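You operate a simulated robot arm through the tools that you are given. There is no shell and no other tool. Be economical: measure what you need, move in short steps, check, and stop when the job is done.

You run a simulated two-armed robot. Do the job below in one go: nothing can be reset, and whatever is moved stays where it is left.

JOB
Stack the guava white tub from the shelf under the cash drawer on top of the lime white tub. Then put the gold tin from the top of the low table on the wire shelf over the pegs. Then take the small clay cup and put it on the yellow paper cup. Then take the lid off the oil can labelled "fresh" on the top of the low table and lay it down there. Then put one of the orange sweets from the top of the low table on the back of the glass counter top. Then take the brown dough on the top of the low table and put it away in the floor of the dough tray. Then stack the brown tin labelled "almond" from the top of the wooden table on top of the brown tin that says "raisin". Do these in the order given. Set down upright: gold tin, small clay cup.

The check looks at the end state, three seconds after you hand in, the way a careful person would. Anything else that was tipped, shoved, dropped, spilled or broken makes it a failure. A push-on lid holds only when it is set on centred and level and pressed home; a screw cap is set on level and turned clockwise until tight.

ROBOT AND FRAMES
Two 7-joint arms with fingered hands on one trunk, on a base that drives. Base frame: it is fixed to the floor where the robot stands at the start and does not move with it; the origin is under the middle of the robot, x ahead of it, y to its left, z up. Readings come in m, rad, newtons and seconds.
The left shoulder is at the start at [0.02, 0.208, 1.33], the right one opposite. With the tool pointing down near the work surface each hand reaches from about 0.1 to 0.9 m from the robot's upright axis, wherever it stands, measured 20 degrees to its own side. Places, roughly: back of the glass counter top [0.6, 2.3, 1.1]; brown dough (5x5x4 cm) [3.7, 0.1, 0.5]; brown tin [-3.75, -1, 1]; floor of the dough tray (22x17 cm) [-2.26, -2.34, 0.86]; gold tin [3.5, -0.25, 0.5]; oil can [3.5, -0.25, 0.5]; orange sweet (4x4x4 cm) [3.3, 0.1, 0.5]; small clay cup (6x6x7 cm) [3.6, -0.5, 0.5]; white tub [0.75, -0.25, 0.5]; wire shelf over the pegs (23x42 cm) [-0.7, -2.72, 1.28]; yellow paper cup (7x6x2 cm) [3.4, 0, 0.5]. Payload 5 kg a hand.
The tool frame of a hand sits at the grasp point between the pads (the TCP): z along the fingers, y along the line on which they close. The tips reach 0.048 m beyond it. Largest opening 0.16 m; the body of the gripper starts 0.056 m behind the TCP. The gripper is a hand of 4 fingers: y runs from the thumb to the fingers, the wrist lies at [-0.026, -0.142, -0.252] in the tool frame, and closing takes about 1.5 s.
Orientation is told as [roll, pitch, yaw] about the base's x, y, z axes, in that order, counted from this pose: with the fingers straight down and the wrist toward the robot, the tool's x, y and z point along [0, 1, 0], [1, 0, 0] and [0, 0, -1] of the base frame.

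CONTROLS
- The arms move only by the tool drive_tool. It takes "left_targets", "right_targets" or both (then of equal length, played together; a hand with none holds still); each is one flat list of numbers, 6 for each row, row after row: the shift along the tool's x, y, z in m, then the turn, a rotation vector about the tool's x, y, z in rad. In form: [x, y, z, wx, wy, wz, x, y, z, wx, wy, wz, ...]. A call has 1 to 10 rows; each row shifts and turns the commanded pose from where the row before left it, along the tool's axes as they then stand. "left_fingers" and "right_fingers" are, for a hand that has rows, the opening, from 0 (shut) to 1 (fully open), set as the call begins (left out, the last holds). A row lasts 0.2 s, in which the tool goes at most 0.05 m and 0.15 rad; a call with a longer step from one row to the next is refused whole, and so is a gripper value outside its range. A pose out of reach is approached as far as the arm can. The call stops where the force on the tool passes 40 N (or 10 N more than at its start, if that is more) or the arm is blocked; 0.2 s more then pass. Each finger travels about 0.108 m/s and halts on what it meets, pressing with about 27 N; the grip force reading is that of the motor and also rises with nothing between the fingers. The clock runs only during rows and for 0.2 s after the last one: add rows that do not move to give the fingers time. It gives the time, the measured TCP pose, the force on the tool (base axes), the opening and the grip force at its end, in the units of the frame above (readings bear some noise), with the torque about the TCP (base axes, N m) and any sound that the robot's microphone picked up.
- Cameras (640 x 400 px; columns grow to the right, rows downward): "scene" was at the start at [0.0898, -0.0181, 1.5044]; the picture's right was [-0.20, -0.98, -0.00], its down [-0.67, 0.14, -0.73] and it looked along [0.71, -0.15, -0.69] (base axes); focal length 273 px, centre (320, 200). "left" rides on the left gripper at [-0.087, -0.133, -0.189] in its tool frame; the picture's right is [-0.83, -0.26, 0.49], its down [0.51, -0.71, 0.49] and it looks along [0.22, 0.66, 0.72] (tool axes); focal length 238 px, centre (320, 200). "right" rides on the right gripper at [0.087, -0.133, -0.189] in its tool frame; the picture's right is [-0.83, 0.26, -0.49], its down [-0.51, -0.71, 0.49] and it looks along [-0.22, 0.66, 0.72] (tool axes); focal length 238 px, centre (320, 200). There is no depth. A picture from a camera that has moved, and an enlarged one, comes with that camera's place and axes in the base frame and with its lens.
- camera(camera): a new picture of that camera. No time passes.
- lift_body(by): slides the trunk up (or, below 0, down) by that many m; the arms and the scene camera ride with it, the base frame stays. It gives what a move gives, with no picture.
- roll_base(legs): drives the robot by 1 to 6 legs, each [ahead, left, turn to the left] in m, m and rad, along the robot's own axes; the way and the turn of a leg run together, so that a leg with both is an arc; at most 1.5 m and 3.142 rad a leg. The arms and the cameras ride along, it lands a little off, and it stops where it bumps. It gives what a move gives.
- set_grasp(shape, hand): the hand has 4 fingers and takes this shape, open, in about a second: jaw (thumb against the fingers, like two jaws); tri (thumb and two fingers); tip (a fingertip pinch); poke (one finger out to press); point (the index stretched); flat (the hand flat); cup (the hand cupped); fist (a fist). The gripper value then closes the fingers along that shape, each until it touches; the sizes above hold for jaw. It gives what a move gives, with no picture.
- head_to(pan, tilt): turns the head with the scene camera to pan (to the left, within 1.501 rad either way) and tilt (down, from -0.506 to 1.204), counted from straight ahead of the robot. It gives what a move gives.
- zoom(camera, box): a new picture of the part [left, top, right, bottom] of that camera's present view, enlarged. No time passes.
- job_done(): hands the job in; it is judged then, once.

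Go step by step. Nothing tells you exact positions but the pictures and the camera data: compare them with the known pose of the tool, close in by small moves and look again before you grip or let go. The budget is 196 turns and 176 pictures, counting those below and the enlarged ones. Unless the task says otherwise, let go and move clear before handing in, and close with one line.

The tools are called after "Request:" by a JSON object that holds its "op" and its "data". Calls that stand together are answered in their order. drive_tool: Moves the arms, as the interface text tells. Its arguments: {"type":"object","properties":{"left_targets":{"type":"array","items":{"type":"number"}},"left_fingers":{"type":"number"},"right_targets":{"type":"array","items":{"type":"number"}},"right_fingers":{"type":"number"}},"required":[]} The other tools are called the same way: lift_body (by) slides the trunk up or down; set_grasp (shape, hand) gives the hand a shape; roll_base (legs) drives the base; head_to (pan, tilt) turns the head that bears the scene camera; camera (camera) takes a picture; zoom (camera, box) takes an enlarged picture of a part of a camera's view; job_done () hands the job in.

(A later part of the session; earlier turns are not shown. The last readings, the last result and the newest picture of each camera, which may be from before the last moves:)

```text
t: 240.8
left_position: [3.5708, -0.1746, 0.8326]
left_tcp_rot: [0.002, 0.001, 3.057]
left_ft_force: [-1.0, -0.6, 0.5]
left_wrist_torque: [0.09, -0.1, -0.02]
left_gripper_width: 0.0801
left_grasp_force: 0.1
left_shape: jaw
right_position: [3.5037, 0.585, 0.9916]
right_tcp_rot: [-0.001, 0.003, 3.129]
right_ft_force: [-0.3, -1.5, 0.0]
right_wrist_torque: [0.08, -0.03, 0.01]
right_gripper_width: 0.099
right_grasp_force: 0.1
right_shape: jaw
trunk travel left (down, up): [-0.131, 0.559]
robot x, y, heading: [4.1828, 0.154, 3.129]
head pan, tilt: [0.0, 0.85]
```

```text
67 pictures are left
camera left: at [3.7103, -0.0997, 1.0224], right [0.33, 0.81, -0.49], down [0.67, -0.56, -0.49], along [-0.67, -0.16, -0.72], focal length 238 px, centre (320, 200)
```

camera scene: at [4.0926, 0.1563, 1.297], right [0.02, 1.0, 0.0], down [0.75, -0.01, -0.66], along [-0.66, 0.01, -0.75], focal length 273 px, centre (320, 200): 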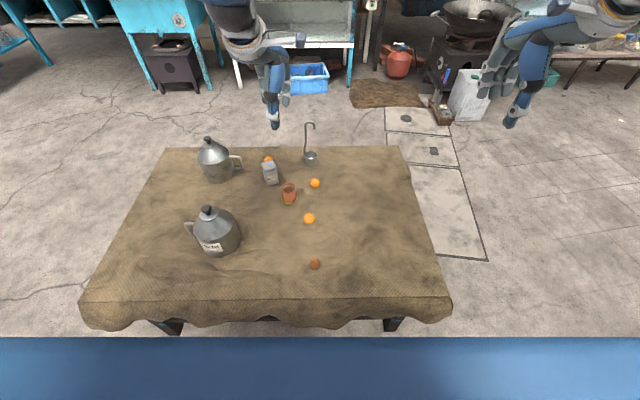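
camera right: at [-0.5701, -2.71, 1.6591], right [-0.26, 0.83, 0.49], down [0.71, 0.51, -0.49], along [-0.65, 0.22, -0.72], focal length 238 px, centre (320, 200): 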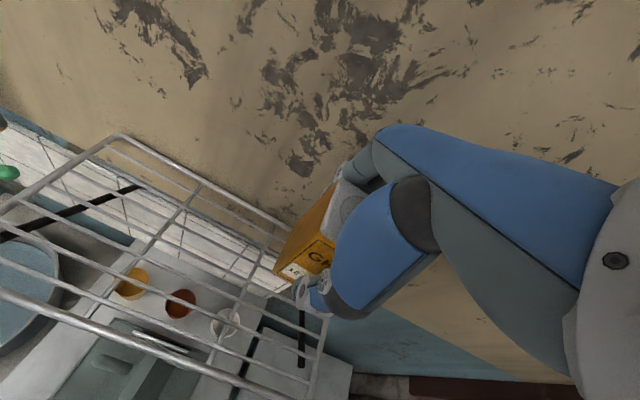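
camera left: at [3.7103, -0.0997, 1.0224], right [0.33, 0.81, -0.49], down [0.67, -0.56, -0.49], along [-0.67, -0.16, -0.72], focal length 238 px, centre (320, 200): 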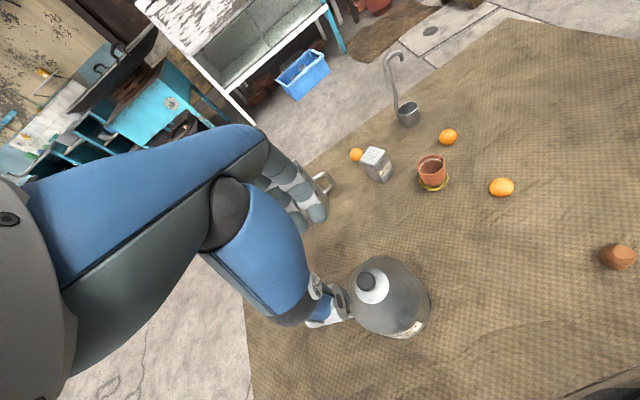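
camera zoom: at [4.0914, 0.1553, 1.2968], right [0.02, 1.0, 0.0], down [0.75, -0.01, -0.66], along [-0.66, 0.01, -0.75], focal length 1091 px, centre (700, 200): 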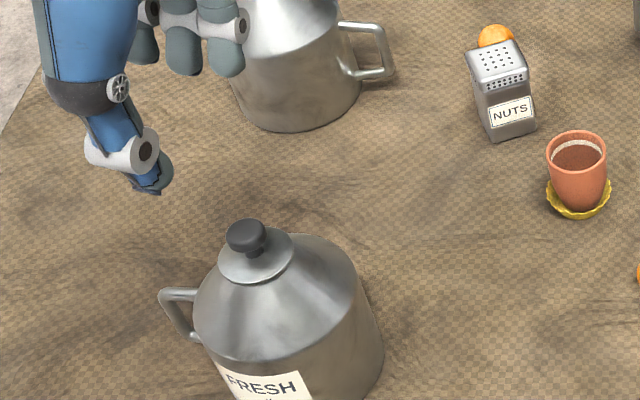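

The knob measures (3.575,-0.169). Adjust and descend to just above.

Request:
{"op": "drive_tool", "data": {"left_targets": [-0.0055, -0.0036, 0.03, 0, 0, 0, 0, 0, 0.04, 0, 0, 0, 0, 0, 0.022, 0, 0, 0]}}

Request:
{"op": "zoom", "data": {"camera": "scene", "box": [175, 170, 275, 250]}}

Request:
{"op": "zoom", "data": {"camera": "left", "box": [260, 180, 440, 330]}}

```text
t: 241.6
left_position: [3.5756, -0.1668, 0.7418]
left_tcp_rot: [0.002, 0.001, 3.058]
left_ft_force: [-0.4, 0.5, 0.3]
left_wrist_torque: [0.0, -0.09, -0.06]
left_gripper_width: 0.0803
left_grasp_force: 0.1
left_shape: jaw
right_position: [3.5043, 0.587, 0.99]
right_tcp_rot: [-0.001, 0.004, 3.128]
right_ft_force: [-0.7, -0.2, -0.2]
right_wrist_torque: [0.02, -0.02, 0.03]
right_gripper_width: 0.0991
right_grasp_force: 0.1
right_shape: jaw
trunk travel left (down, up): [-0.131, 0.559]
robot x, y, heading: [4.1829, 0.1548, 3.125]
head pan, tilt: [0.0, 0.85]
```

```text
5.00 times, centred on (225, 210) of scene
camera zoom: at [4.0913, 0.1559, 1.2968], right [0.02, 1.0, 0.0], down [0.75, -0.01, -0.66], along [-0.66, 0.01, -0.75], focal length 1364 px, centre (795, 150)
```

zoom: 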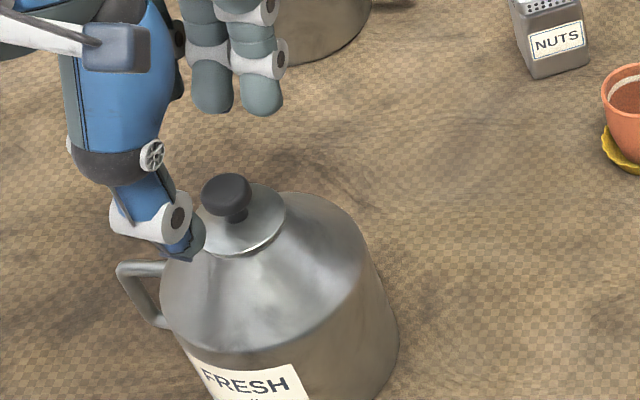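

```text
2.67 times, centred on (350, 255) of left
camera zoom: at [3.7153, -0.0926, 0.9307], right [0.33, 0.81, -0.49], down [0.67, -0.56, -0.49], along [-0.67, -0.16, -0.72], focal length 636 px, centre (240, 53)
```

zoom: 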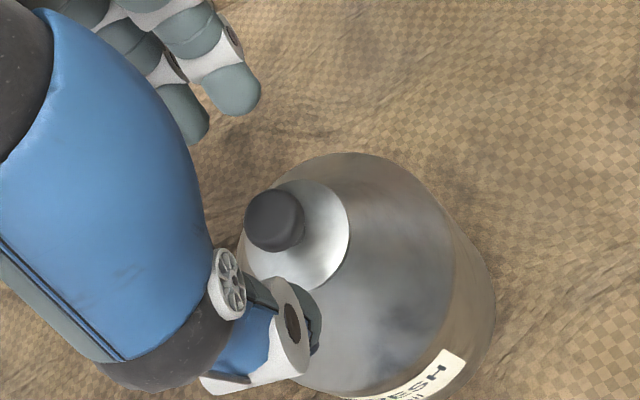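

Centred. Descend 3.5 cm so that the fingertips surround the knob, then close.

Request:
{"op": "drive_tool", "data": {"left_targets": [0, 0, 0.018, 0, 0, 0, 0, 0, 0.016, 0, 0, 0]}}

Request:
{"op": "drive_tool", "data": {"left_targets": [0, 0, 0, 0, 0, 0, 0, 0, 0, 0, 0, 0, 0, 0, 0, 0, 0, 0, 0, 0, 0, 0, 0, 0, 0, 0, 0, 0, 0, 0], "left_fingers": 0.0}}

Request:
{"op": "zoom", "data": {"camera": "scene", "box": [175, 170, 275, 250]}}

Request:
{"op": "zoom", "data": {"camera": "left", "box": [260, 180, 440, 330]}}

```text
t: 242.2
left_position: [3.5777, -0.1675, 0.7091]
left_tcp_rot: [0.0, 0.002, 3.058]
left_ft_force: [-0.3, -0.2, 0.4]
left_wrist_torque: [-0.03, 0.02, 0.03]
left_gripper_width: 0.0803
left_grasp_force: 0.1
left_shape: jaw
right_position: [3.5044, 0.5881, 0.9911]
right_tcp_rot: [0.0, 0.002, 3.127]
right_ft_force: [-0.2, 0.6, -0.1]
right_wrist_torque: [-0.01, 0.01, 0.01]
right_gripper_width: 0.0991
right_grasp_force: 0.1
right_shape: jaw
trunk travel left (down, up): [-0.131, 0.559]
robot x, y, heading: [4.1819, 0.1562, 3.125]
head pan, tilt: [0.0, 0.85]
```

```text
t: 243.4
left_position: [3.5775, -0.1681, 0.7092]
left_tcp_rot: [0.001, 0.003, 3.056]
left_ft_force: [0.3, 0.0, 0.1]
left_wrist_torque: [-0.01, 0.0, 0.0]
left_gripper_width: 0.017
left_grasp_force: 27.3
left_shape: jaw
right_position: [3.5045, 0.5889, 0.9904]
right_tcp_rot: [-0.001, 0.004, 3.127]
right_ft_force: [-0.8, 0.4, -0.2]
right_wrist_torque: [0.01, -0.01, 0.02]
right_gripper_width: 0.099
right_grasp_force: 0.0
right_shape: jaw
trunk travel left (down, up): [-0.131, 0.559]
robot x, y, heading: [4.1826, 0.1585, 3.125]
head pan, tilt: [0.0, 0.85]
heard: snap
```

```text
5.00 times, centred on (225, 210) of scene
camera zoom: at [4.0916, 0.1561, 1.2968], right [0.02, 1.0, 0.0], down [0.75, -0.01, -0.66], along [-0.66, 0.01, -0.75], focal length 1364 px, centre (795, 150)
```

zoom: 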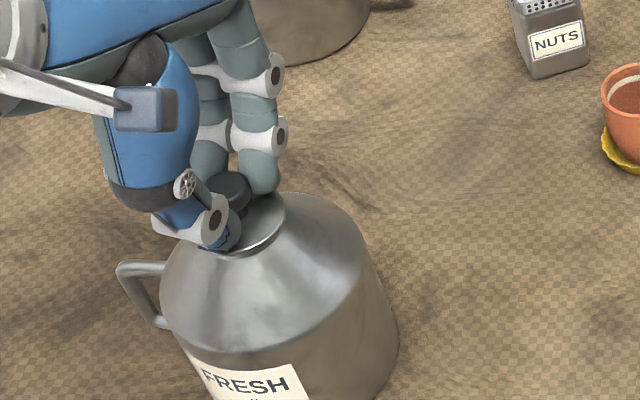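

```text
2.67 times, centred on (350, 255) of left
camera zoom: at [3.7166, -0.0928, 0.8986], right [0.33, 0.81, -0.49], down [0.67, -0.56, -0.49], along [-0.67, -0.16, -0.72], focal length 636 px, centre (240, 53)
```

zoom: 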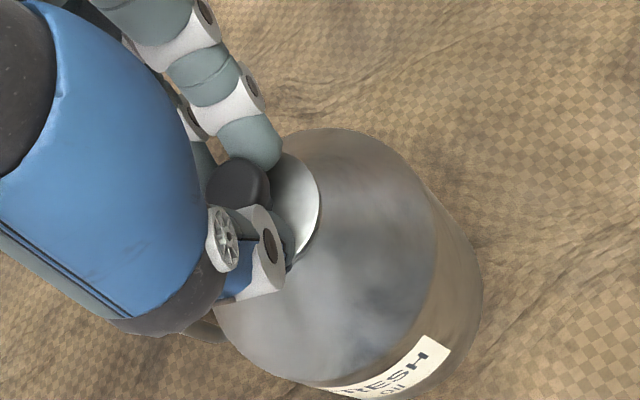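

The knob is gripped, and a snap was heard, probably the push-on lid coming loose. I lift slowly 4 cm and check that only the lid comes.

Request:
{"op": "drive_tool", "data": {"left_targets": [0, 0, -0.01, 0, 0, 0, 0, 0, -0.015, 0, 0, 0, 0, 0, -0.015, 0, 0, 0, 0, 0, -0.015, 0, 0, 0]}}

Request:
{"op": "zoom", "data": {"camera": "scene", "box": [175, 170, 275, 250]}}

```text
t: 244.4
left_position: [3.5792, -0.1683, 0.7651]
left_tcp_rot: [0.001, 0.005, 3.058]
left_ft_force: [0.6, -0.6, -1.0]
left_wrist_torque: [-0.02, 0.05, 0.05]
left_gripper_width: 0.0171
left_grasp_force: 27.3
left_shape: jaw
right_position: [3.505, 0.5883, 0.9921]
right_tcp_rot: [0.002, 0.003, 3.129]
right_ft_force: [0.3, -0.4, -0.8]
right_wrist_torque: [0.0, 0.0, 0.0]
right_gripper_width: 0.0989
right_grasp_force: 0.1
right_shape: jaw
trunk travel left (down, up): [-0.131, 0.559]
robot x, y, heading: [4.1861, 0.152, 3.13]
head pan, tilt: [0.0, 0.85]
```

```text
5.00 times, centred on (225, 210) of scene
camera zoom: at [4.0919, 0.1563, 1.2969], right [0.02, 1.0, 0.0], down [0.75, -0.01, -0.66], along [-0.66, 0.01, -0.75], focal length 1364 px, centre (795, 150)
```

zoom: 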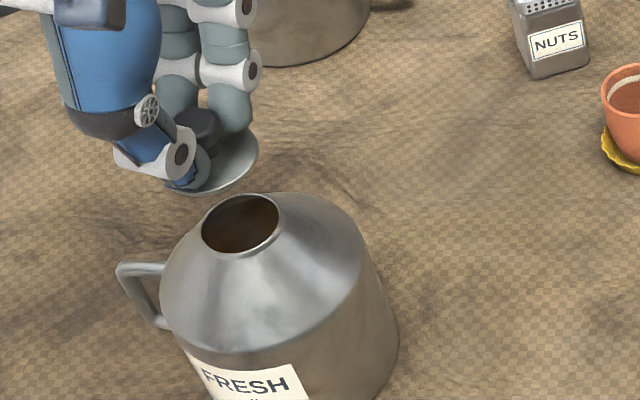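

The lid is off and the can stands untouched. I'll lay the lid on the free cloth at about (3.64,0.0), between can and dough.

Request:
{"op": "drive_tool", "data": {"left_targets": [0, 0, -0.02, 0, 0, 0, -0.0345, -0.0094, 0, 0, 0, 0, -0.0345, -0.0094, 0, 0, 0, 0, -0.0345, -0.0094, 0, 0, 0, 0, -0.0345, -0.0094, 0, 0, 0, 0, -0.0345, -0.0094, 0, 0, 0, 0, 0, 0, 0.04, 0, 0, 0, 0, 0, 0.04, 0, 0, 0, 0, 0, 0.04, 0, 0, 0, 0, 0, 0.04, 0, 0, 0]}}

Request:
{"op": "zoom", "data": {"camera": "scene", "box": [210, 170, 350, 290]}}

```text
t: 246.6
left_position: [3.6383, 0.0004, 0.6252]
left_tcp_rot: [0.0, 0.001, 3.058]
left_ft_force: [-1.1, -0.2, 0.6]
left_wrist_torque: [0.0, -0.13, -0.01]
left_gripper_width: 0.0171
left_grasp_force: 27.0
left_shape: jaw
right_position: [3.5052, 0.5887, 0.9905]
right_tcp_rot: [0.0, 0.005, 3.127]
right_ft_force: [-0.4, 0.4, -0.7]
right_wrist_torque: [0.01, -0.04, 0.03]
right_gripper_width: 0.0989
right_grasp_force: 0.1
right_shape: jaw
trunk travel left (down, up): [-0.131, 0.559]
robot x, y, heading: [4.1824, 0.15, 3.131]
head pan, tilt: [0.0, 0.85]
```

```text
3.33 times, centred on (280, 230) of scene
camera zoom: at [4.091, 0.1562, 1.2968], right [0.02, 1.0, 0.0], down [0.75, -0.01, -0.66], along [-0.66, 0.01, -0.75], focal length 910 px, centre (453, 100)
```

zoom: 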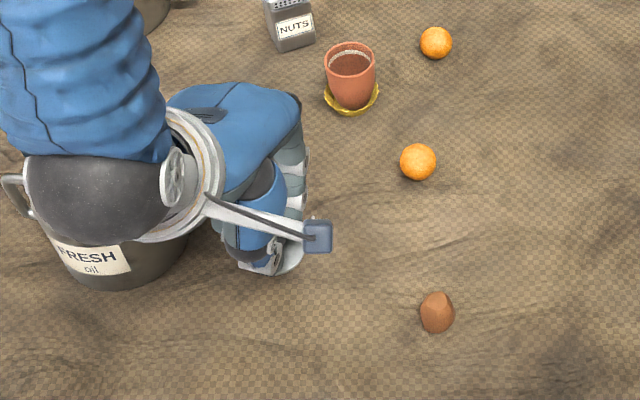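

Lower gently to the cloth.

Request:
{"op": "drive_tool", "data": {"left_targets": [0, 0, 0.03, 0, 0, 0, 0, 0, 0.015, 0, 0, 0, 0, 0, 0.006, 0, 0, 0]}}

Request:
{"op": "zoom", "data": {"camera": "left", "box": [240, 170, 420, 330]}}

```text
t: 247.4
left_position: [3.6398, 0.0015, 0.574]
left_tcp_rot: [0.002, 0.005, 3.059]
left_ft_force: [0.2, -0.4, 0.4]
left_wrist_torque: [-0.01, -0.01, 0.03]
left_gripper_width: 0.0171
left_grasp_force: 27.2
left_shape: jaw
right_position: [3.504, 0.5884, 0.9916]
right_tcp_rot: [0.001, 0.004, 3.128]
right_ft_force: [-0.3, 0.7, -0.8]
right_wrist_torque: [0.02, -0.02, -0.06]
right_gripper_width: 0.099
right_grasp_force: 0.0
right_shape: jaw
trunk travel left (down, up): [-0.131, 0.559]
robot x, y, heading: [4.18, 0.1585, 3.128]
head pan, tilt: [0.0, 0.85]
```

```text
2.50 times, centred on (330, 250) of left
camera zoom: at [3.7782, 0.0755, 0.7632], right [0.33, 0.81, -0.49], down [0.67, -0.56, -0.49], along [-0.67, -0.16, -0.72], focal length 596 px, centre (295, 75)
```

zoom: 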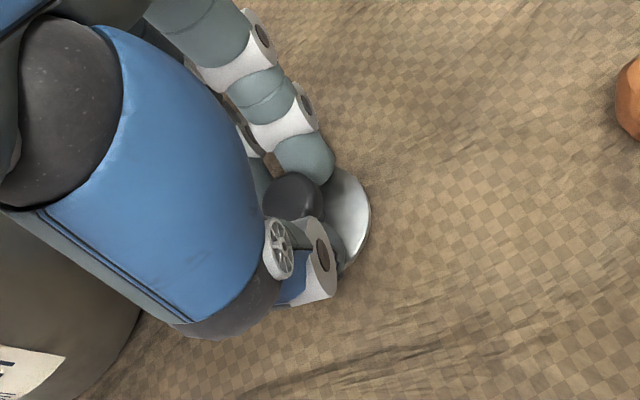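

Request:
{"op": "drive_tool", "data": {"left_targets": [0, 0, 0.006, 0, 0, 0, 0, 0, 0.005, 0, 0, 0, 0, 0, 0.005, 0, 0, 0]}}

```text
t: 248.2
left_position: [3.6391, -0.0003, 0.5571]
left_tcp_rot: [0.001, 0.003, 3.057]
left_ft_force: [0.0, -0.3, -0.7]
left_wrist_torque: [-0.01, 0.02, 0.0]
left_gripper_width: 0.0172
left_grasp_force: 27.4
left_shape: jaw
right_position: [3.5044, 0.5881, 0.9908]
right_tcp_rot: [-0.001, 0.005, 3.128]
right_ft_force: [0.3, -0.2, 0.5]
right_wrist_torque: [0.0, -0.01, -0.02]
right_gripper_width: 0.099
right_grasp_force: 0.0
right_shape: jaw
trunk travel left (down, up): [-0.131, 0.559]
robot x, y, heading: [4.1792, 0.1545, 3.12]
head pan, tilt: [0.0, 0.85]
```

No contact yet at 0.557, so I continue in small steps.

Request:
{"op": "drive_tool", "data": {"left_targets": [0, 0, 0.004, 0, 0, 0, 0, 0, 0.004, 0, 0, 0]}}

Request:
{"op": "zoom", "data": {"camera": "left", "box": [240, 170, 420, 330]}}

```text
t: 248.9
left_position: [3.6378, 0.0, 0.5533]
left_tcp_rot: [0.002, -0.006, 3.061]
left_ft_force: [10.6, -0.6, 26.1]
left_wrist_torque: [0.08, -0.08, 0.06]
left_gripper_width: 0.0191
left_grasp_force: 27.0
left_shape: jaw
right_position: [3.5048, 0.5887, 0.9924]
right_tcp_rot: [0.001, 0.003, 3.129]
right_ft_force: [-0.9, 0.3, -0.4]
right_wrist_torque: [0.02, -0.04, 0.02]
right_gripper_width: 0.0993
right_grasp_force: 0.0
right_shape: jaw
trunk travel left (down, up): [-0.131, 0.559]
robot x, y, heading: [4.1867, 0.1537, 3.126]
head pan, tilt: [0.0, 0.85]
stopped in row 2 (left hand): the force on the tool passed its limit at 41 N (the readings are from after the stop); the commanded pose is now the measured one
```

```text
2.50 times, centred on (330, 250) of left
camera zoom: at [3.7784, 0.0756, 0.7413], right [0.32, 0.81, -0.49], down [0.66, -0.56, -0.49], along [-0.68, -0.16, -0.72], focal length 596 px, centre (295, 75)
```

zoom: 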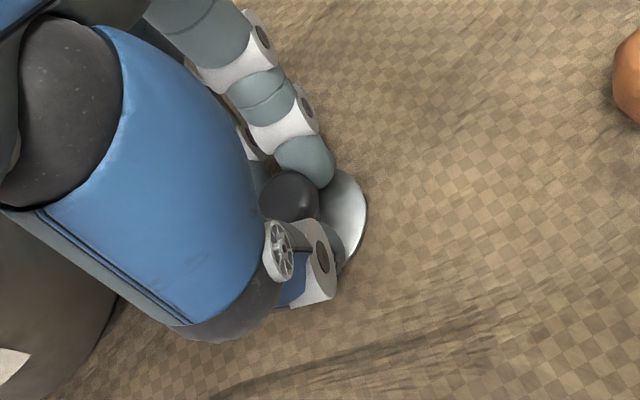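

Firm contact: the lid lies on the cloth. I relieve 2 mm, release and rise.

Request:
{"op": "drive_tool", "data": {"left_targets": [0, 0, -0.003, 0, 0, 0]}}

Request:
{"op": "drive_tool", "data": {"left_targets": [0, 0, 0, 0, 0, 0, 0, 0, 0, 0, 0, 0, 0, 0, 0, 0, 0, 0], "left_fingers": 0.4}}

Request:
{"op": "drive_tool", "data": {"left_targets": [0, 0, -0.03, 0, 0, 0, 0, 0, -0.04, 0, 0, 0, 0, 0, -0.04, 0, 0, 0, 0, 0, -0.04, 0, 0, 0, 0, 0, -0.04, 0, 0, 0, 0.04, 0, -0.02, 0, 0, 0, 0.04, 0, -0.02, 0, 0, 0, 0.04, 0, -0.02, 0, 0, 0, 0.04, 0, 0, 0, 0, 0, 0.04, 0, 0, 0, 0, 0]}}

Request:
{"op": "zoom", "data": {"camera": "scene", "box": [160, 130, 400, 280]}}

```text
t: 249.3
left_position: [3.6395, -0.0009, 0.5531]
left_tcp_rot: [0.003, -0.002, 3.058]
left_ft_force: [0.4, -0.6, -0.1]
left_wrist_torque: [0.03, -0.04, 0.01]
left_gripper_width: 0.0179
left_grasp_force: 26.8
left_shape: jaw
right_position: [3.5043, 0.5891, 0.992]
right_tcp_rot: [0.001, 0.004, 3.127]
right_ft_force: [0.4, 0.1, -0.1]
right_wrist_torque: [0.0, 0.0, 0.02]
right_gripper_width: 0.0988
right_grasp_force: 0.1
right_shape: jaw
trunk travel left (down, up): [-0.131, 0.559]
robot x, y, heading: [4.1857, 0.1583, 3.128]
head pan, tilt: [0.0, 0.85]
```

```text
t: 250.1
left_position: [3.6379, 0.0012, 0.5541]
left_tcp_rot: [0.001, -0.003, 3.058]
left_ft_force: [0.0, -0.1, 0.3]
left_wrist_torque: [0.0, 0.02, -0.03]
left_gripper_width: 0.0635
left_grasp_force: 0.0
left_shape: jaw
right_position: [3.5049, 0.5881, 0.9914]
right_tcp_rot: [0.001, 0.003, 3.128]
right_ft_force: [0.4, -0.6, 0.4]
right_wrist_torque: [-0.01, 0.0, 0.0]
right_gripper_width: 0.099
right_grasp_force: 0.0
right_shape: jaw
trunk travel left (down, up): [-0.131, 0.559]
robot x, y, heading: [4.1852, 0.1566, 3.125]
head pan, tilt: [0.0, 0.85]
```

```text
t: 252.3
left_position: [3.6205, -0.201, 0.8064]
left_tcp_rot: [0.0, -0.004, 3.059]
left_ft_force: [0.2, -0.5, -0.9]
left_wrist_torque: [0.04, 0.04, -0.05]
left_gripper_width: 0.0636
left_grasp_force: 0.0
left_shape: jaw
right_position: [3.5055, 0.5867, 0.9933]
right_tcp_rot: [-0.001, 0.003, 3.13]
right_ft_force: [-0.7, -1.3, 1.3]
right_wrist_torque: [0.15, -0.02, 0.01]
right_gripper_width: 0.0989
right_grasp_force: 0.1
right_shape: jaw
trunk travel left (down, up): [-0.131, 0.559]
robot x, y, heading: [4.1823, 0.1567, 3.124]
head pan, tilt: [0.0, 0.85]
```

```text
2.67 times, centred on (280, 205) of scene
camera zoom: at [4.0921, 0.1547, 1.2969], right [0.02, 1.0, 0.0], down [0.75, -0.01, -0.66], along [-0.66, 0.01, -0.75], focal length 728 px, centre (427, 187)
```

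zoom: 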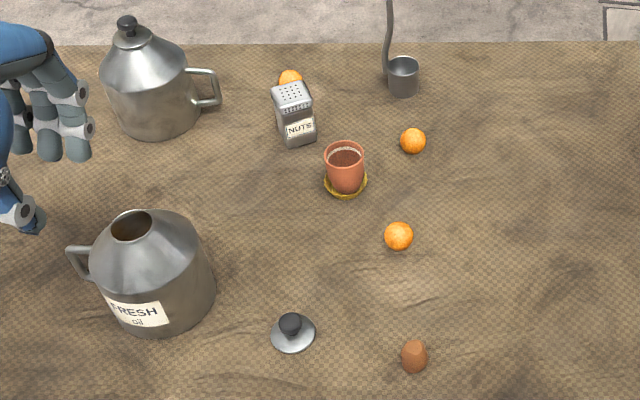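

The lid lies flat on the table. Now an orange sweet: the one at (3.489,0.126), with the right hand.

Request:
{"op": "drive_tool", "data": {"right_targets": [0.0461, 0.001, 0, 0, 0, 0, 0.0461, 0.001, 0, 0, 0, 0, 0.0461, 0.001, 0, 0, 0, 0, 0.0461, 0.001, 0, 0, 0, 0, 0.0461, 0.001, 0, 0, 0, 0, 0.0461, 0.001, 0, 0, 0, 0, 0.0461, 0.001, 0, 0, 0, 0, 0.0461, 0.001, 0, 0, 0, 0, 0.0461, 0.001, 0, 0, 0, 0, 0.0461, 0.001, 0, 0, 0, 0], "right_fingers": 0.46}}

Request:
{"op": "drive_tool", "data": {"right_targets": [0, 0, 0.045, 0, 0, 0, 0, 0, 0.045, 0, 0, 0, 0, 0, 0.045, 0, 0, 0, 0, 0, 0.045, 0, 0, 0, 0, 0, 0.045, 0, 0, 0, 0, 0, 0.045, 0, 0, 0, 0, 0, 0.04, 0, 0, 0]}}

Request:
{"op": "zoom", "data": {"camera": "right", "box": [180, 170, 400, 330]}}

Request:
{"op": "zoom", "data": {"camera": "scene", "box": [240, 140, 380, 240]}}

```text
t: 254.5
left_position: [3.6195, -0.2007, 0.8065]
left_tcp_rot: [-0.001, -0.003, 3.059]
left_ft_force: [0.1, -1.3, -0.4]
left_wrist_torque: [0.01, 0.01, 0.01]
left_gripper_width: 0.0637
left_grasp_force: 0.0
left_shape: jaw
right_position: [3.4887, 0.1255, 0.9896]
right_tcp_rot: [-0.003, 0.002, 3.127]
right_ft_force: [-0.4, -1.1, 0.9]
right_wrist_torque: [0.07, -0.05, 0.01]
right_gripper_width: 0.0739
right_grasp_force: 0.1
right_shape: jaw
trunk travel left (down, up): [-0.131, 0.559]
robot x, y, heading: [4.1791, 0.1565, 3.124]
head pan, tilt: [0.0, 0.85]
```

```text
t: 256.1
left_position: [3.6193, -0.2003, 0.8062]
left_tcp_rot: [0.001, -0.002, 3.058]
left_ft_force: [-0.5, -1.1, -0.7]
left_wrist_torque: [0.02, -0.06, -0.01]
left_gripper_width: 0.0635
left_grasp_force: 0.0
left_shape: jaw
right_position: [3.4879, 0.126, 0.6806]
right_tcp_rot: [0.0, 0.002, 3.128]
right_ft_force: [-2.0, 0.3, 0.8]
right_wrist_torque: [0.0, -0.21, 0.02]
right_gripper_width: 0.0738
right_grasp_force: 0.0
right_shape: jaw
trunk travel left (down, up): [-0.131, 0.559]
robot x, y, heading: [4.1835, 0.1565, 3.132]
head pan, tilt: [0.0, 0.85]
```

```text
2.50 times, centred on (290, 250) of right
camera zoom: at [3.6192, 0.0367, 0.8699], right [-0.25, 0.84, 0.48], down [0.72, 0.5, -0.49], along [-0.65, 0.23, -0.73], focal length 596 px, centre (395, 75)
```

zoom: 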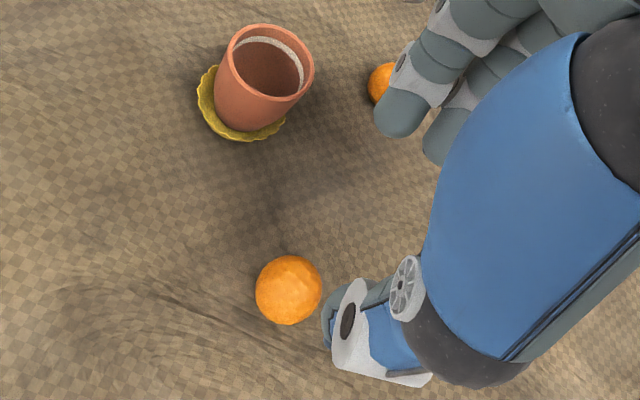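

```text
4.00 times, centred on (310, 190) of scene
camera zoom: at [4.0907, 0.1559, 1.2967], right [0.02, 1.0, 0.0], down [0.75, -0.01, -0.66], along [-0.66, 0.01, -0.75], focal length 1091 px, centre (360, 240)
```

zoom: 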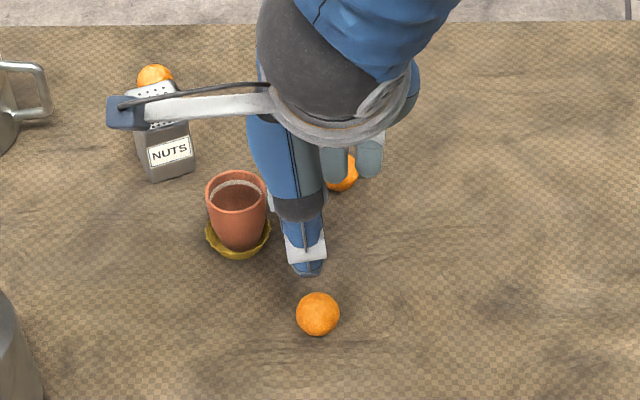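

The sweet is at about (3.491,0.128). Descend and close on it.

Request:
{"op": "drive_tool", "data": {"right_targets": [-0.002, -0.003, 0.04, 0, 0, 0, 0, 0, 0.04, 0, 0, 0, 0, 0, 0.035, 0, 0, 0, 0, 0, 0.018, 0, 0, 0]}}

Request:
{"op": "drive_tool", "data": {"right_targets": [0, 0, 0, 0, 0, 0, 0, 0, 0, 0, 0, 0, 0, 0, 0, 0, 0, 0, 0, 0, 0, 0, 0, 0], "right_fingers": 0.0}}

Request:
{"op": "zoom", "data": {"camera": "right", "box": [180, 170, 400, 330]}}

```text
t: 257.1
left_position: [3.6201, -0.1989, 0.8076]
left_tcp_rot: [0.002, -0.004, 3.059]
left_ft_force: [0.8, 0.4, 0.4]
left_wrist_torque: [0.02, 0.02, -0.01]
left_gripper_width: 0.0639
left_grasp_force: 0.1
left_shape: jaw
right_position: [3.4913, 0.1275, 0.5506]
right_tcp_rot: [0.0, -0.001, 3.128]
right_ft_force: [2.0, 1.5, 27.5]
right_wrist_torque: [-0.17, -0.85, -0.03]
right_gripper_width: 0.0746
right_grasp_force: 0.1
right_shape: jaw
trunk travel left (down, up): [-0.131, 0.559]
robot x, y, heading: [4.1848, 0.1548, 3.129]
head pan, tilt: [0.0, 0.85]
```

```text
t: 257.5
left_position: [3.6211, -0.1987, 0.805]
left_tcp_rot: [0.003, -0.003, 3.059]
left_ft_force: [-0.4, 0.2, -0.4]
left_wrist_torque: [0.03, -0.05, 0.0]
left_gripper_width: 0.0638
left_grasp_force: 0.0
left_shape: jaw
right_position: [3.4912, 0.1261, 0.5489]
right_tcp_rot: [0.004, 0.003, 3.13]
right_ft_force: [4.8, -0.8, 15.6]
right_wrist_torque: [-0.14, -0.29, 0.07]
right_gripper_width: 0.0381
right_grasp_force: 27.0
right_shape: jaw
trunk travel left (down, up): [-0.131, 0.559]
robot x, y, heading: [4.1823, 0.1525, 3.128]
head pan, tilt: [0.0, 0.85]
stopped in row 2 (right hand): the force on the tool passed its limit at 48 N (the readings are from after the stop); the commanded pose is now the measured one
```

```text
2.50 times, centred on (290, 250) of right
camera zoom: at [3.6232, 0.0377, 0.7384], right [-0.25, 0.84, 0.48], down [0.72, 0.5, -0.49], along [-0.65, 0.22, -0.72], focal length 596 px, centre (395, 75)
```

zoom: 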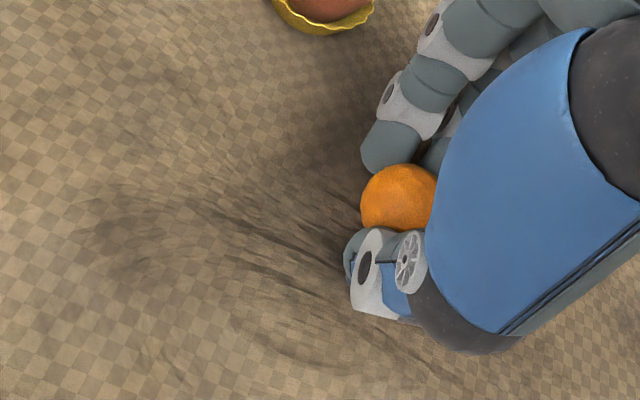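

The sweet is gripped. Lift, raise the trunk, and look toward the glass counter.

Request:
{"op": "drive_tool", "data": {"right_targets": [0, 0, -0.02, 0, 0, 0, 0, 0, -0.04, 0, 0, 0, 0, 0, -0.04, 0, 0, 0, 0, 0, -0.04, 0, 0, 0, 0, 0, -0.04, 0, 0, 0, 0, 0, -0.04, 0, 0, 0, 0, 0, -0.04, 0, 0, 0, 0, 0, -0.04, 0, 0, 0, 0, 0, -0.04, 0, 0, 0]}}

Request:
{"op": "lift_body", "data": {"by": 0.45}}

Request:
{"op": "head_to", "data": {"pan": -0.5, "tilt": 0.25}}

Request:
{"op": "camera", "data": {"camera": "scene"}}

```text
t: 259.5
left_position: [3.6213, -0.1992, 0.8061]
left_tcp_rot: [0.001, -0.003, 3.059]
left_ft_force: [0.3, -0.2, 0.7]
left_wrist_torque: [0.0, 0.08, 0.0]
left_gripper_width: 0.0635
left_grasp_force: 0.1
left_shape: jaw
right_position: [3.4926, 0.1294, 0.8866]
right_tcp_rot: [0.004, 0.006, 3.131]
right_ft_force: [2.1, -0.5, -1.7]
right_wrist_torque: [0.03, 0.17, -0.05]
right_gripper_width: 0.0368
right_grasp_force: 27.3
right_shape: jaw
trunk travel left (down, up): [-0.131, 0.559]
robot x, y, heading: [4.1807, 0.1602, 3.127]
head pan, tilt: [0.0, 0.85]
```

```text
refused: 0.45 is not a number from -0.4 to 0.4
```

```text
t: 260.5
left_position: [3.6197, -0.1995, 0.8061]
left_tcp_rot: [0.002, -0.003, 3.057]
left_ft_force: [0.0, 0.5, 0.0]
left_wrist_torque: [0.01, -0.03, 0.01]
left_gripper_width: 0.0634
left_grasp_force: 0.0
left_shape: jaw
right_position: [3.491, 0.129, 0.8853]
right_tcp_rot: [0.002, 0.004, 3.131]
right_ft_force: [0.4, -0.3, 0.4]
right_wrist_torque: [0.01, -0.01, -0.03]
right_gripper_width: 0.0364
right_grasp_force: 27.0
right_shape: jaw
trunk travel left (down, up): [-0.131, 0.559]
robot x, y, heading: [4.1822, 0.1581, 3.125]
head pan, tilt: [-0.499, 0.25]
```

```text
54 pictures are left
camera scene: at [4.0885, 0.2005, 1.3499], right [0.49, 0.87, 0.0], down [0.22, -0.12, -0.97], along [-0.84, 0.48, -0.25], focal length 273 px, centre (320, 200)
```

scene: 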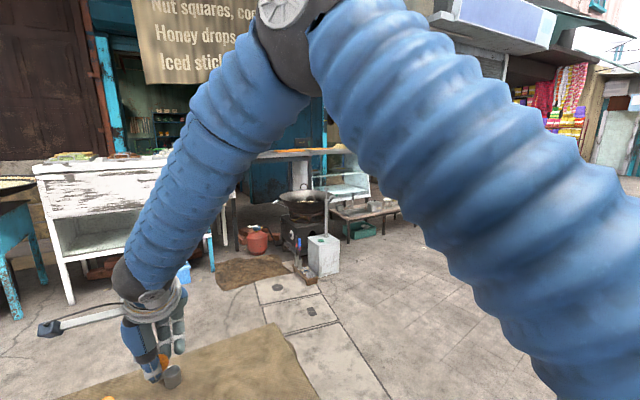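

The glass counter is ahead beyond the stove. I raise the trunk and drive round the table's +y side for a closer look.

Request:
{"op": "lift_body", "data": {"by": 0.4}}

Request:
{"op": "roll_base", "data": {"legs": [[0, -1.4, 0], [0, -0.5, 0], [1.2, 0, 0]]}}

Request:
{"op": "head_to", "data": {"pan": 0.0, "tilt": 0.3}}

Request:
{"op": "camera", "data": {"camera": "scene"}}

```text
t: 264.4
left_position: [3.6206, -0.1993, 1.2056]
left_tcp_rot: [0.002, -0.003, 3.059]
left_ft_force: [-0.8, -0.2, 0.7]
left_wrist_torque: [-0.03, 0.01, -0.02]
left_gripper_width: 0.0636
left_grasp_force: 0.0
left_shape: jaw
right_position: [3.4898, 0.1294, 1.2858]
right_tcp_rot: [0.003, 0.004, 3.129]
right_ft_force: [0.1, 0.3, -0.3]
right_wrist_torque: [0.0, 0.03, 0.03]
right_gripper_width: 0.0368
right_grasp_force: 27.2
right_shape: jaw
trunk travel left (down, up): [-0.531, 0.159]
robot x, y, heading: [4.1839, 0.1564, 3.127]
head pan, tilt: [-0.499, 0.25]
```

```text
t: 279.5
left_position: [2.4607, 1.7439, 1.2061]
left_tcp_rot: [0.002, -0.003, 3.031]
left_ft_force: [-0.2, 0.7, 0.6]
left_wrist_torque: [0.03, 0.02, -0.01]
left_gripper_width: 0.0634
left_grasp_force: 0.0
left_shape: jaw
right_position: [2.3397, 2.0753, 1.2861]
right_tcp_rot: [0.004, 0.005, 3.104]
right_ft_force: [0.1, 0.5, -0.2]
right_wrist_torque: [0.01, 0.0, 0.02]
right_gripper_width: 0.0367
right_grasp_force: 26.8
right_shape: jaw
trunk travel left (down, up): [-0.531, 0.159]
robot x, y, heading: [3.0297, 2.0844, 3.094]
head pan, tilt: [-0.499, 0.25]
```

```text
t: 280.4
left_position: [2.4604, 1.7441, 1.2066]
left_tcp_rot: [0.002, -0.004, 3.031]
left_ft_force: [0.2, 0.6, -0.4]
left_wrist_torque: [-0.01, 0.02, 0.01]
left_gripper_width: 0.0634
left_grasp_force: 0.0
left_shape: jaw
right_position: [2.3399, 2.0754, 1.2856]
right_tcp_rot: [0.004, 0.006, 3.104]
right_ft_force: [0.2, 0.0, 0.0]
right_wrist_torque: [0.02, 0.02, 0.0]
right_gripper_width: 0.0365
right_grasp_force: 27.0
right_shape: jaw
trunk travel left (down, up): [-0.531, 0.159]
robot x, y, heading: [3.0304, 2.0832, 3.096]
head pan, tilt: [0.0, 0.3]
```

```text
53 pictures are left
camera scene: at [2.926, 2.0867, 1.7452], right [0.04, 1.0, 0.0], down [0.3, -0.01, -0.96], along [-0.95, 0.04, -0.3], focal length 273 px, centre (320, 200)
```

scene: 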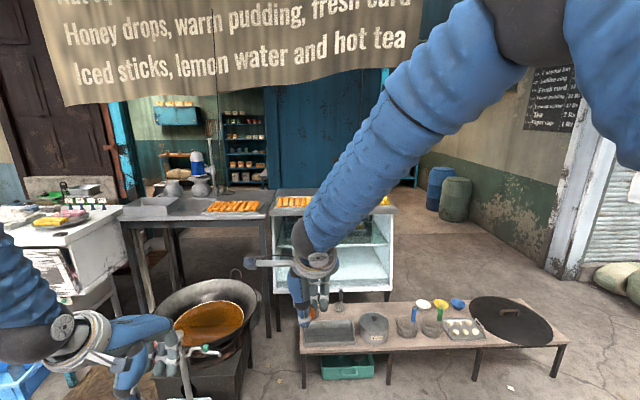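

The glass counter stands behind the bench; its back edge is the far (-x) one. I'll look right for a way around the bench's +y end.

Request:
{"op": "head_to", "data": {"pan": -0.75, "tilt": 0.4}}

Request:
{"op": "camera", "data": {"camera": "scene"}}

Request:
{"op": "zoom", "data": {"camera": "right", "box": [0, 0, 400, 330]}}

```text
t: 281.5
left_position: [2.4595, 1.7442, 1.2052]
left_tcp_rot: [0.003, -0.004, 3.031]
left_ft_force: [0.2, 0.6, -0.5]
left_wrist_torque: [0.02, 0.01, -0.01]
left_gripper_width: 0.0636
left_grasp_force: 0.0
left_shape: jaw
right_position: [2.3394, 2.0754, 1.2864]
right_tcp_rot: [0.004, 0.003, 3.102]
right_ft_force: [-0.1, 0.5, -0.2]
right_wrist_torque: [0.0, 0.03, -0.01]
right_gripper_width: 0.0367
right_grasp_force: 26.7
right_shape: jaw
trunk travel left (down, up): [-0.531, 0.159]
robot x, y, heading: [3.0302, 2.082, 3.098]
head pan, tilt: [-0.75, 0.4]
```

```text
52 pictures are left
camera scene: at [2.954, 2.1486, 1.736], right [0.71, 0.7, 0.0], down [0.27, -0.28, -0.92], along [-0.65, 0.66, -0.39], focal length 273 px, centre (320, 200)
```

scene: 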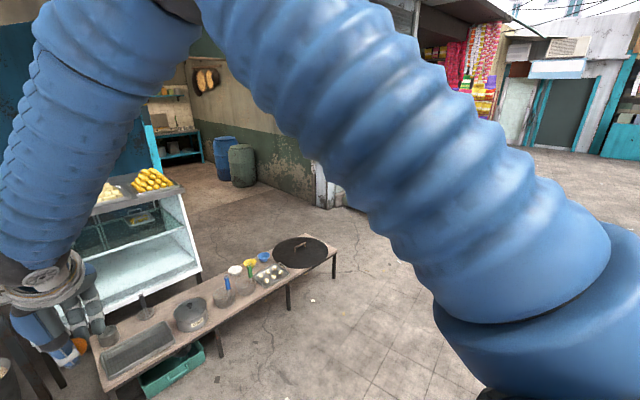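

```text
1.21 times, centred on (200, 165) of right
camera zoom: at [2.4672, 1.9836, 1.4759], right [-0.23, 0.85, 0.48], down [0.73, 0.48, -0.49], along [-0.64, 0.24, -0.73], focal length 289 px, centre (466, 242)
```

zoom: 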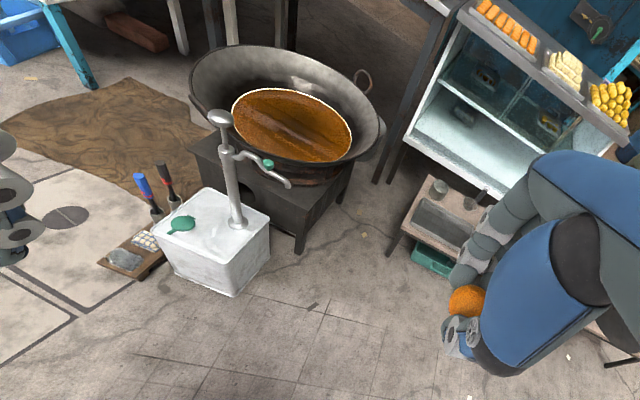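

Free floor leads around the bench's end at y≈3.9. I drive around it and face the counter's +y end.

Request:
{"op": "roll_base", "data": {"legs": [[0, -1.2, 0.045], [0, -1.15, 0], [1.3, 0, 0], [1.0, 0, 0], [0, 0, 0.8], [0, 0, 0.77]]}}

Request:
{"op": "head_to", "data": {"pan": 0.0, "tilt": 0.45}}

Request:
{"op": "camera", "data": {"camera": "scene"}}

```text
t: 308.1
left_position: [1.1207, 3.9185, 1.2069]
left_tcp_rot: [0.001, -0.005, -1.656]
left_ft_force: [-0.7, -0.3, -0.3]
left_wrist_torque: [0.0, 0.02, -0.01]
left_gripper_width: 0.0637
left_grasp_force: 0.0
left_shape: jaw
right_position: [0.7941, 3.7885, 1.285]
right_tcp_rot: [0.003, 0.005, -1.585]
right_ft_force: [-0.3, 0.6, 0.1]
right_wrist_torque: [-0.02, 0.0, -0.03]
right_gripper_width: 0.0363
right_grasp_force: 27.3
right_shape: jaw
trunk travel left (down, up): [-0.531, 0.159]
robot x, y, heading: [0.7679, 4.4765, -1.592]
head pan, tilt: [-0.75, 0.4]
```

```text
t: 309.2
left_position: [1.1225, 3.918, 1.2072]
left_tcp_rot: [0.002, -0.005, -1.654]
left_ft_force: [-0.5, 0.4, 0.4]
left_wrist_torque: [-0.05, -0.03, 0.06]
left_gripper_width: 0.0636
left_grasp_force: 0.0
left_shape: jaw
right_position: [0.7932, 3.7875, 1.2858]
right_tcp_rot: [0.004, 0.003, -1.585]
right_ft_force: [-0.2, 1.3, -0.8]
right_wrist_torque: [-0.04, 0.0, 0.04]
right_gripper_width: 0.0364
right_grasp_force: 27.0
right_shape: jaw
trunk travel left (down, up): [-0.531, 0.159]
robot x, y, heading: [0.7669, 4.48, -1.586]
head pan, tilt: [0.0, 0.45]
```

```text
50 pictures are left
camera scene: at [0.7642, 4.3765, 1.7313], right [-1.0, 0.02, 0.0], down [0.01, 0.44, -0.9], along [-0.02, -0.9, -0.44], focal length 273 px, centre (320, 200)
```

scene: 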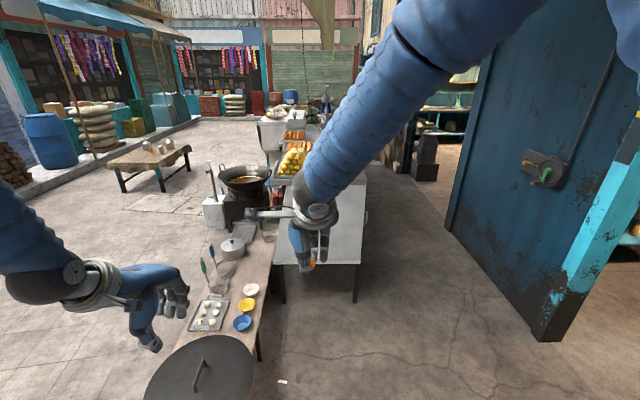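

The counter top spans about x 0.43–1.0; its back strip is the free side at x≈0.55, reachable from the -x side. I raise a bit and drive to face it from there.

Request:
{"op": "lift_body", "data": {"by": 0.15}}

Request:
{"op": "roll_base", "data": {"legs": [[0, -0.87, 0], [0.85, 0, 0], [0, 0, 0.8], [0, 0, 0.79], [0, -0.8, 0]]}}

Request:
{"op": "head_to", "data": {"pan": -0.2, "tilt": 0.7}}

Request:
{"op": "camera", "data": {"camera": "scene"}}

```text
t: 311.0
left_position: [1.1223, 3.9173, 1.3553]
left_tcp_rot: [0.002, -0.003, -1.653]
left_ft_force: [0.2, -0.4, 0.0]
left_wrist_torque: [0.02, 0.04, -0.01]
left_gripper_width: 0.0635
left_grasp_force: 0.1
left_shape: jaw
right_position: [0.7938, 3.7885, 1.4354]
right_tcp_rot: [0.004, 0.006, -1.585]
right_ft_force: [0.0, -0.3, -0.4]
right_wrist_torque: [0.01, 0.03, 0.0]
right_gripper_width: 0.0368
right_grasp_force: 26.9
right_shape: jaw
trunk travel left (down, up): [-0.681, 0.009]
robot x, y, heading: [0.7693, 4.4782, -1.587]
head pan, tilt: [0.0, 0.45]
```

```text
t: 327.7
left_position: [0.4415, 3.2201, 1.356]
left_tcp_rot: [0.002, -0.003, -0.072]
left_ft_force: [-0.4, 0.7, 0.2]
left_wrist_torque: [-0.04, -0.01, -0.01]
left_gripper_width: 0.0635
left_grasp_force: 0.1
left_shape: jaw
right_position: [0.5737, 2.8935, 1.4367]
right_tcp_rot: [0.003, 0.004, 0.0]
right_ft_force: [0.0, -0.2, 0.1]
right_wrist_torque: [-0.03, -0.01, -0.02]
right_gripper_width: 0.0363
right_grasp_force: 26.6
right_shape: jaw
trunk travel left (down, up): [-0.681, 0.009]
robot x, y, heading: [-0.1183, 2.8573, -0.002]
head pan, tilt: [0.0, 0.45]
```

```text
t: 328.4
left_position: [0.442, 3.2183, 1.3556]
left_tcp_rot: [0.002, -0.003, -0.071]
left_ft_force: [0.4, -0.5, -0.2]
left_wrist_torque: [0.01, -0.02, -0.04]
left_gripper_width: 0.0638
left_grasp_force: 0.1
left_shape: jaw
right_position: [0.5737, 2.893, 1.4369]
right_tcp_rot: [0.003, 0.003, 0.001]
right_ft_force: [0.5, -1.4, -0.8]
right_wrist_torque: [0.06, -0.01, 0.0]
right_gripper_width: 0.0363
right_grasp_force: 27.5
right_shape: jaw
trunk travel left (down, up): [-0.681, 0.009]
robot x, y, heading: [-0.1213, 2.8579, -0.002]
head pan, tilt: [-0.201, 0.7]
```

```text
49 pictures are left
camera scene: at [-0.0247, 2.8384, 1.8592], right [-0.2, -0.98, 0.0], down [-0.63, 0.13, -0.77], along [0.75, -0.16, -0.64], focal length 273 px, centre (320, 200)
```

scene: 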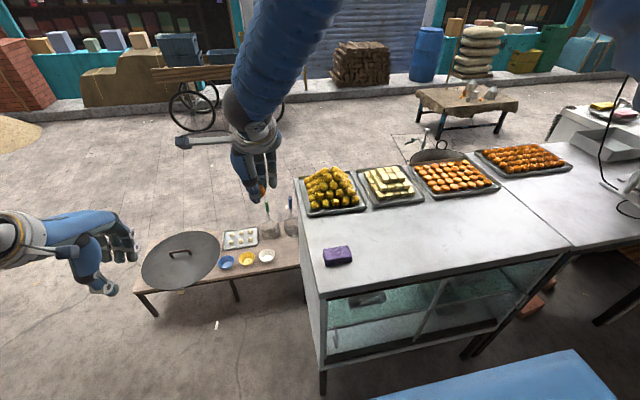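

The counter top is x 0.42–1.03, y 1.85–2.73, with trays along the front and the back strip free. I strafe 0.55 m and look down at the spot.

Request:
{"op": "roll_base", "data": {"legs": [[0, -0.57, 0]]}}

Request:
{"op": "drive_tool", "data": {"right_targets": [0, 0, 0.04, 0, 0, 0, 0, 0, 0.04, 0, 0, 0, 0, 0, 0.04, 0, 0, 0, 0, 0, 0.04, 0, 0, 0, 0, 0, 0.04, 0, 0, 0]}}

Request:
{"op": "head_to", "data": {"pan": 0.0, "tilt": 0.8}}

Request:
{"op": "camera", "data": {"camera": "scene"}}

Request:
{"op": "camera", "data": {"camera": "right"}}

```text
t: 331.7
left_position: [0.4396, 2.645, 1.3562]
left_tcp_rot: [0.0, -0.002, -0.078]
left_ft_force: [-0.1, 1.0, -0.6]
left_wrist_torque: [-0.03, -0.01, 0.0]
left_gripper_width: 0.0638
left_grasp_force: 0.1
left_shape: jaw
right_position: [0.5697, 2.3161, 1.4356]
right_tcp_rot: [0.002, 0.002, -0.008]
right_ft_force: [0.7, 0.0, -0.7]
right_wrist_torque: [-0.08, -0.02, -0.04]
right_gripper_width: 0.0362
right_grasp_force: 27.4
right_shape: jaw
trunk travel left (down, up): [-0.681, 0.009]
robot x, y, heading: [-0.1217, 2.2842, -0.014]
head pan, tilt: [-0.201, 0.7]
```

```text
t: 332.9
left_position: [0.4396, 2.644, 1.3559]
left_tcp_rot: [0.002, -0.002, -0.079]
left_ft_force: [0.5, 0.2, -0.2]
left_wrist_torque: [0.0, 0.06, -0.05]
left_gripper_width: 0.0636
left_grasp_force: 0.1
left_shape: jaw
right_position: [0.5729, 2.3151, 1.2362]
right_tcp_rot: [0.003, 0.004, -0.007]
right_ft_force: [2.2, -0.7, 0.8]
right_wrist_torque: [0.03, 0.22, 0.0]
right_gripper_width: 0.0362
right_grasp_force: 26.9
right_shape: jaw
trunk travel left (down, up): [-0.681, 0.009]
robot x, y, heading: [-0.1251, 2.2842, -0.014]
head pan, tilt: [-0.201, 0.7]
```

```text
t: 333.6
left_position: [0.4382, 2.6415, 1.3568]
left_tcp_rot: [0.002, -0.004, -0.078]
left_ft_force: [0.7, 0.2, -0.1]
left_wrist_torque: [0.0, -0.02, 0.01]
left_gripper_width: 0.0635
left_grasp_force: 0.1
left_shape: jaw
right_position: [0.5715, 2.3146, 1.2366]
right_tcp_rot: [0.003, 0.004, -0.008]
right_ft_force: [-0.7, -0.1, -0.3]
right_wrist_torque: [0.01, 0.01, 0.02]
right_gripper_width: 0.0365
right_grasp_force: 27.3
right_shape: jaw
trunk travel left (down, up): [-0.681, 0.009]
robot x, y, heading: [-0.1243, 2.284, -0.017]
head pan, tilt: [0.0, 0.799]
```

```text
48 pictures are left
camera scene: at [-0.0319, 2.282, 1.8509], right [-0.01, -1.0, 0.0], down [-0.72, 0.01, -0.7], along [0.7, -0.01, -0.72], focal length 273 px, centre (320, 200)
```

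scene: 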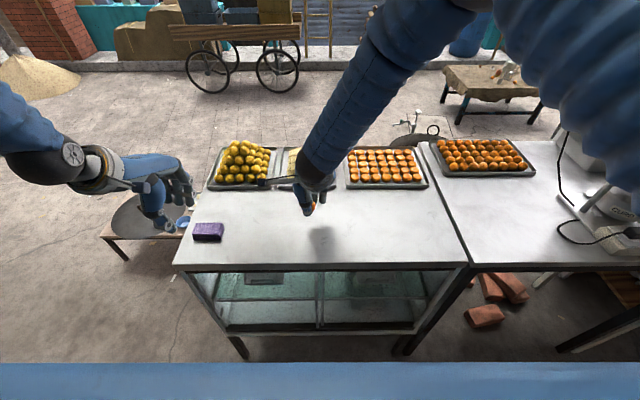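

```text
47 pictures are left
camera right: at [0.4385, 2.4016, 1.426], right [0.25, -0.84, 0.48], down [-0.71, -0.5, -0.49], along [0.65, -0.22, -0.73], focal length 238 px, centre (320, 200)
```

right: 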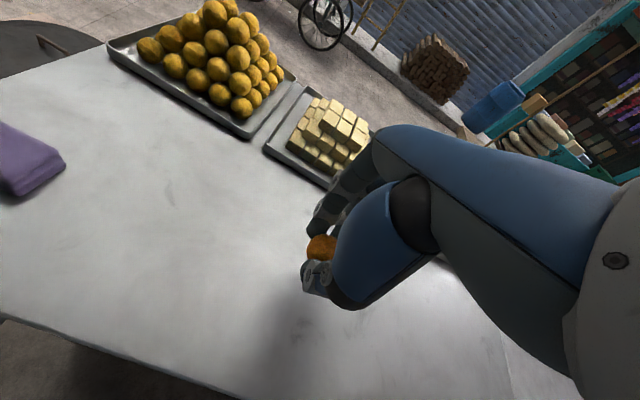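

The spot beneath is clear. Lower the sweet toward the top.

Request:
{"op": "drive_tool", "data": {"right_targets": [0, 0, 0.03, 0, 0, 0, 0, 0, 0.025, 0, 0, 0]}}

Request:
{"op": "drive_tool", "data": {"right_targets": [0, 0, 0.006, 0, 0, 0, 0, 0, 0.006, 0, 0, 0, 0, 0, 0.006, 0, 0, 0]}}

Request:
{"op": "zoom", "data": {"camera": "right", "box": [220, 180, 400, 330]}}

```text
t: 334.2
left_position: [0.4391, 2.6432, 1.3555]
left_tcp_rot: [0.002, -0.004, -0.079]
left_ft_force: [0.8, -0.5, 0.7]
left_wrist_torque: [0.01, -0.02, 0.03]
left_gripper_width: 0.0637
left_grasp_force: 0.1
left_shape: jaw
right_position: [0.5713, 2.3156, 1.1817]
right_tcp_rot: [0.002, 0.003, -0.008]
right_ft_force: [1.4, -0.9, -0.1]
right_wrist_torque: [-0.01, 0.16, 0.01]
right_gripper_width: 0.0364
right_grasp_force: 27.5
right_shape: jaw
trunk travel left (down, up): [-0.681, 0.009]
robot x, y, heading: [-0.1204, 2.2836, -0.011]
head pan, tilt: [0.0, 0.799]
```

```text
t: 335.0
left_position: [0.438, 2.643, 1.3564]
left_tcp_rot: [0.001, -0.003, -0.079]
left_ft_force: [-0.7, 0.4, -0.4]
left_wrist_torque: [0.0, -0.03, 0.01]
left_gripper_width: 0.0638
left_grasp_force: 0.0
left_shape: jaw
right_position: [0.5685, 2.317, 1.1626]
right_tcp_rot: [0.004, 0.003, -0.006]
right_ft_force: [-0.3, 0.3, -0.3]
right_wrist_torque: [-0.02, 0.01, 0.0]
right_gripper_width: 0.0361
right_grasp_force: 27.0
right_shape: jaw
trunk travel left (down, up): [-0.681, 0.009]
robot x, y, heading: [-0.1222, 2.2838, -0.012]
head pan, tilt: [0.0, 0.799]
```

```text
2.67 times, centred on (310, 255) of right
camera zoom: at [0.437, 2.4027, 1.352], right [0.25, -0.84, 0.48], down [-0.71, -0.5, -0.49], along [0.65, -0.22, -0.73], focal length 636 px, centre (347, 53)
```

zoom: 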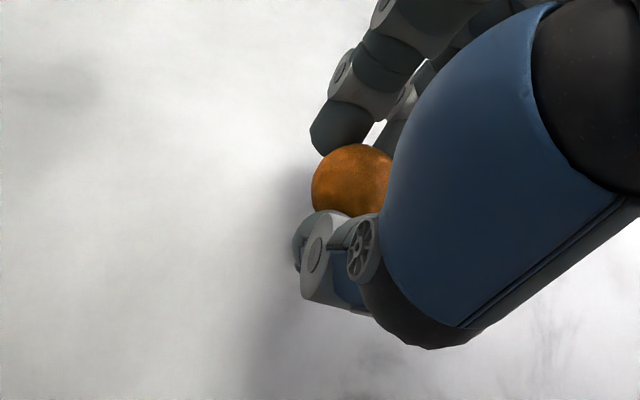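

Request:
{"op": "drive_tool", "data": {"right_targets": [0, 0, 0.003, 0, 0, 0, 0, 0, 0.003, 0, 0, 0, 0, 0, 0.003, 0, 0, 0]}}

```text
t: 335.8
left_position: [0.4399, 2.6436, 1.356]
left_tcp_rot: [0.0, -0.004, -0.078]
left_ft_force: [1.0, 0.7, -0.2]
left_wrist_torque: [-0.02, 0.02, -0.03]
left_gripper_width: 0.0634
left_grasp_force: 0.0
left_shape: jaw
right_position: [0.5704, 2.3159, 1.1526]
right_tcp_rot: [0.003, 0.004, -0.006]
right_ft_force: [-1.0, -0.2, -0.3]
right_wrist_torque: [0.0, 0.03, -0.03]
right_gripper_width: 0.0364
right_grasp_force: 27.4
right_shape: jaw
trunk travel left (down, up): [-0.681, 0.009]
robot x, y, heading: [-0.1206, 2.2835, -0.012]
head pan, tilt: [0.0, 0.799]
```

I still feel no contact, so I go on in 3 mm steps.

Request:
{"op": "drive_tool", "data": {"right_targets": [0, 0, 0.003, 0, 0, 0, 0, 0, 0.003, 0, 0, 0]}}

```text
t: 336.4
left_position: [0.4392, 2.6422, 1.3568]
left_tcp_rot: [0.002, -0.003, -0.081]
left_ft_force: [0.2, -0.2, 0.4]
left_wrist_torque: [0.04, 0.01, -0.03]
left_gripper_width: 0.0635
left_grasp_force: 0.1
left_shape: jaw
right_position: [0.5701, 2.3153, 1.1487]
right_tcp_rot: [0.002, 0.004, -0.007]
right_ft_force: [-1.0, -0.4, -0.6]
right_wrist_torque: [-0.01, 0.02, 0.01]
right_gripper_width: 0.0364
right_grasp_force: 26.3
right_shape: jaw
trunk travel left (down, up): [-0.681, 0.009]
robot x, y, heading: [-0.1226, 2.286, -0.014]
head pan, tilt: [0.0, 0.799]
```

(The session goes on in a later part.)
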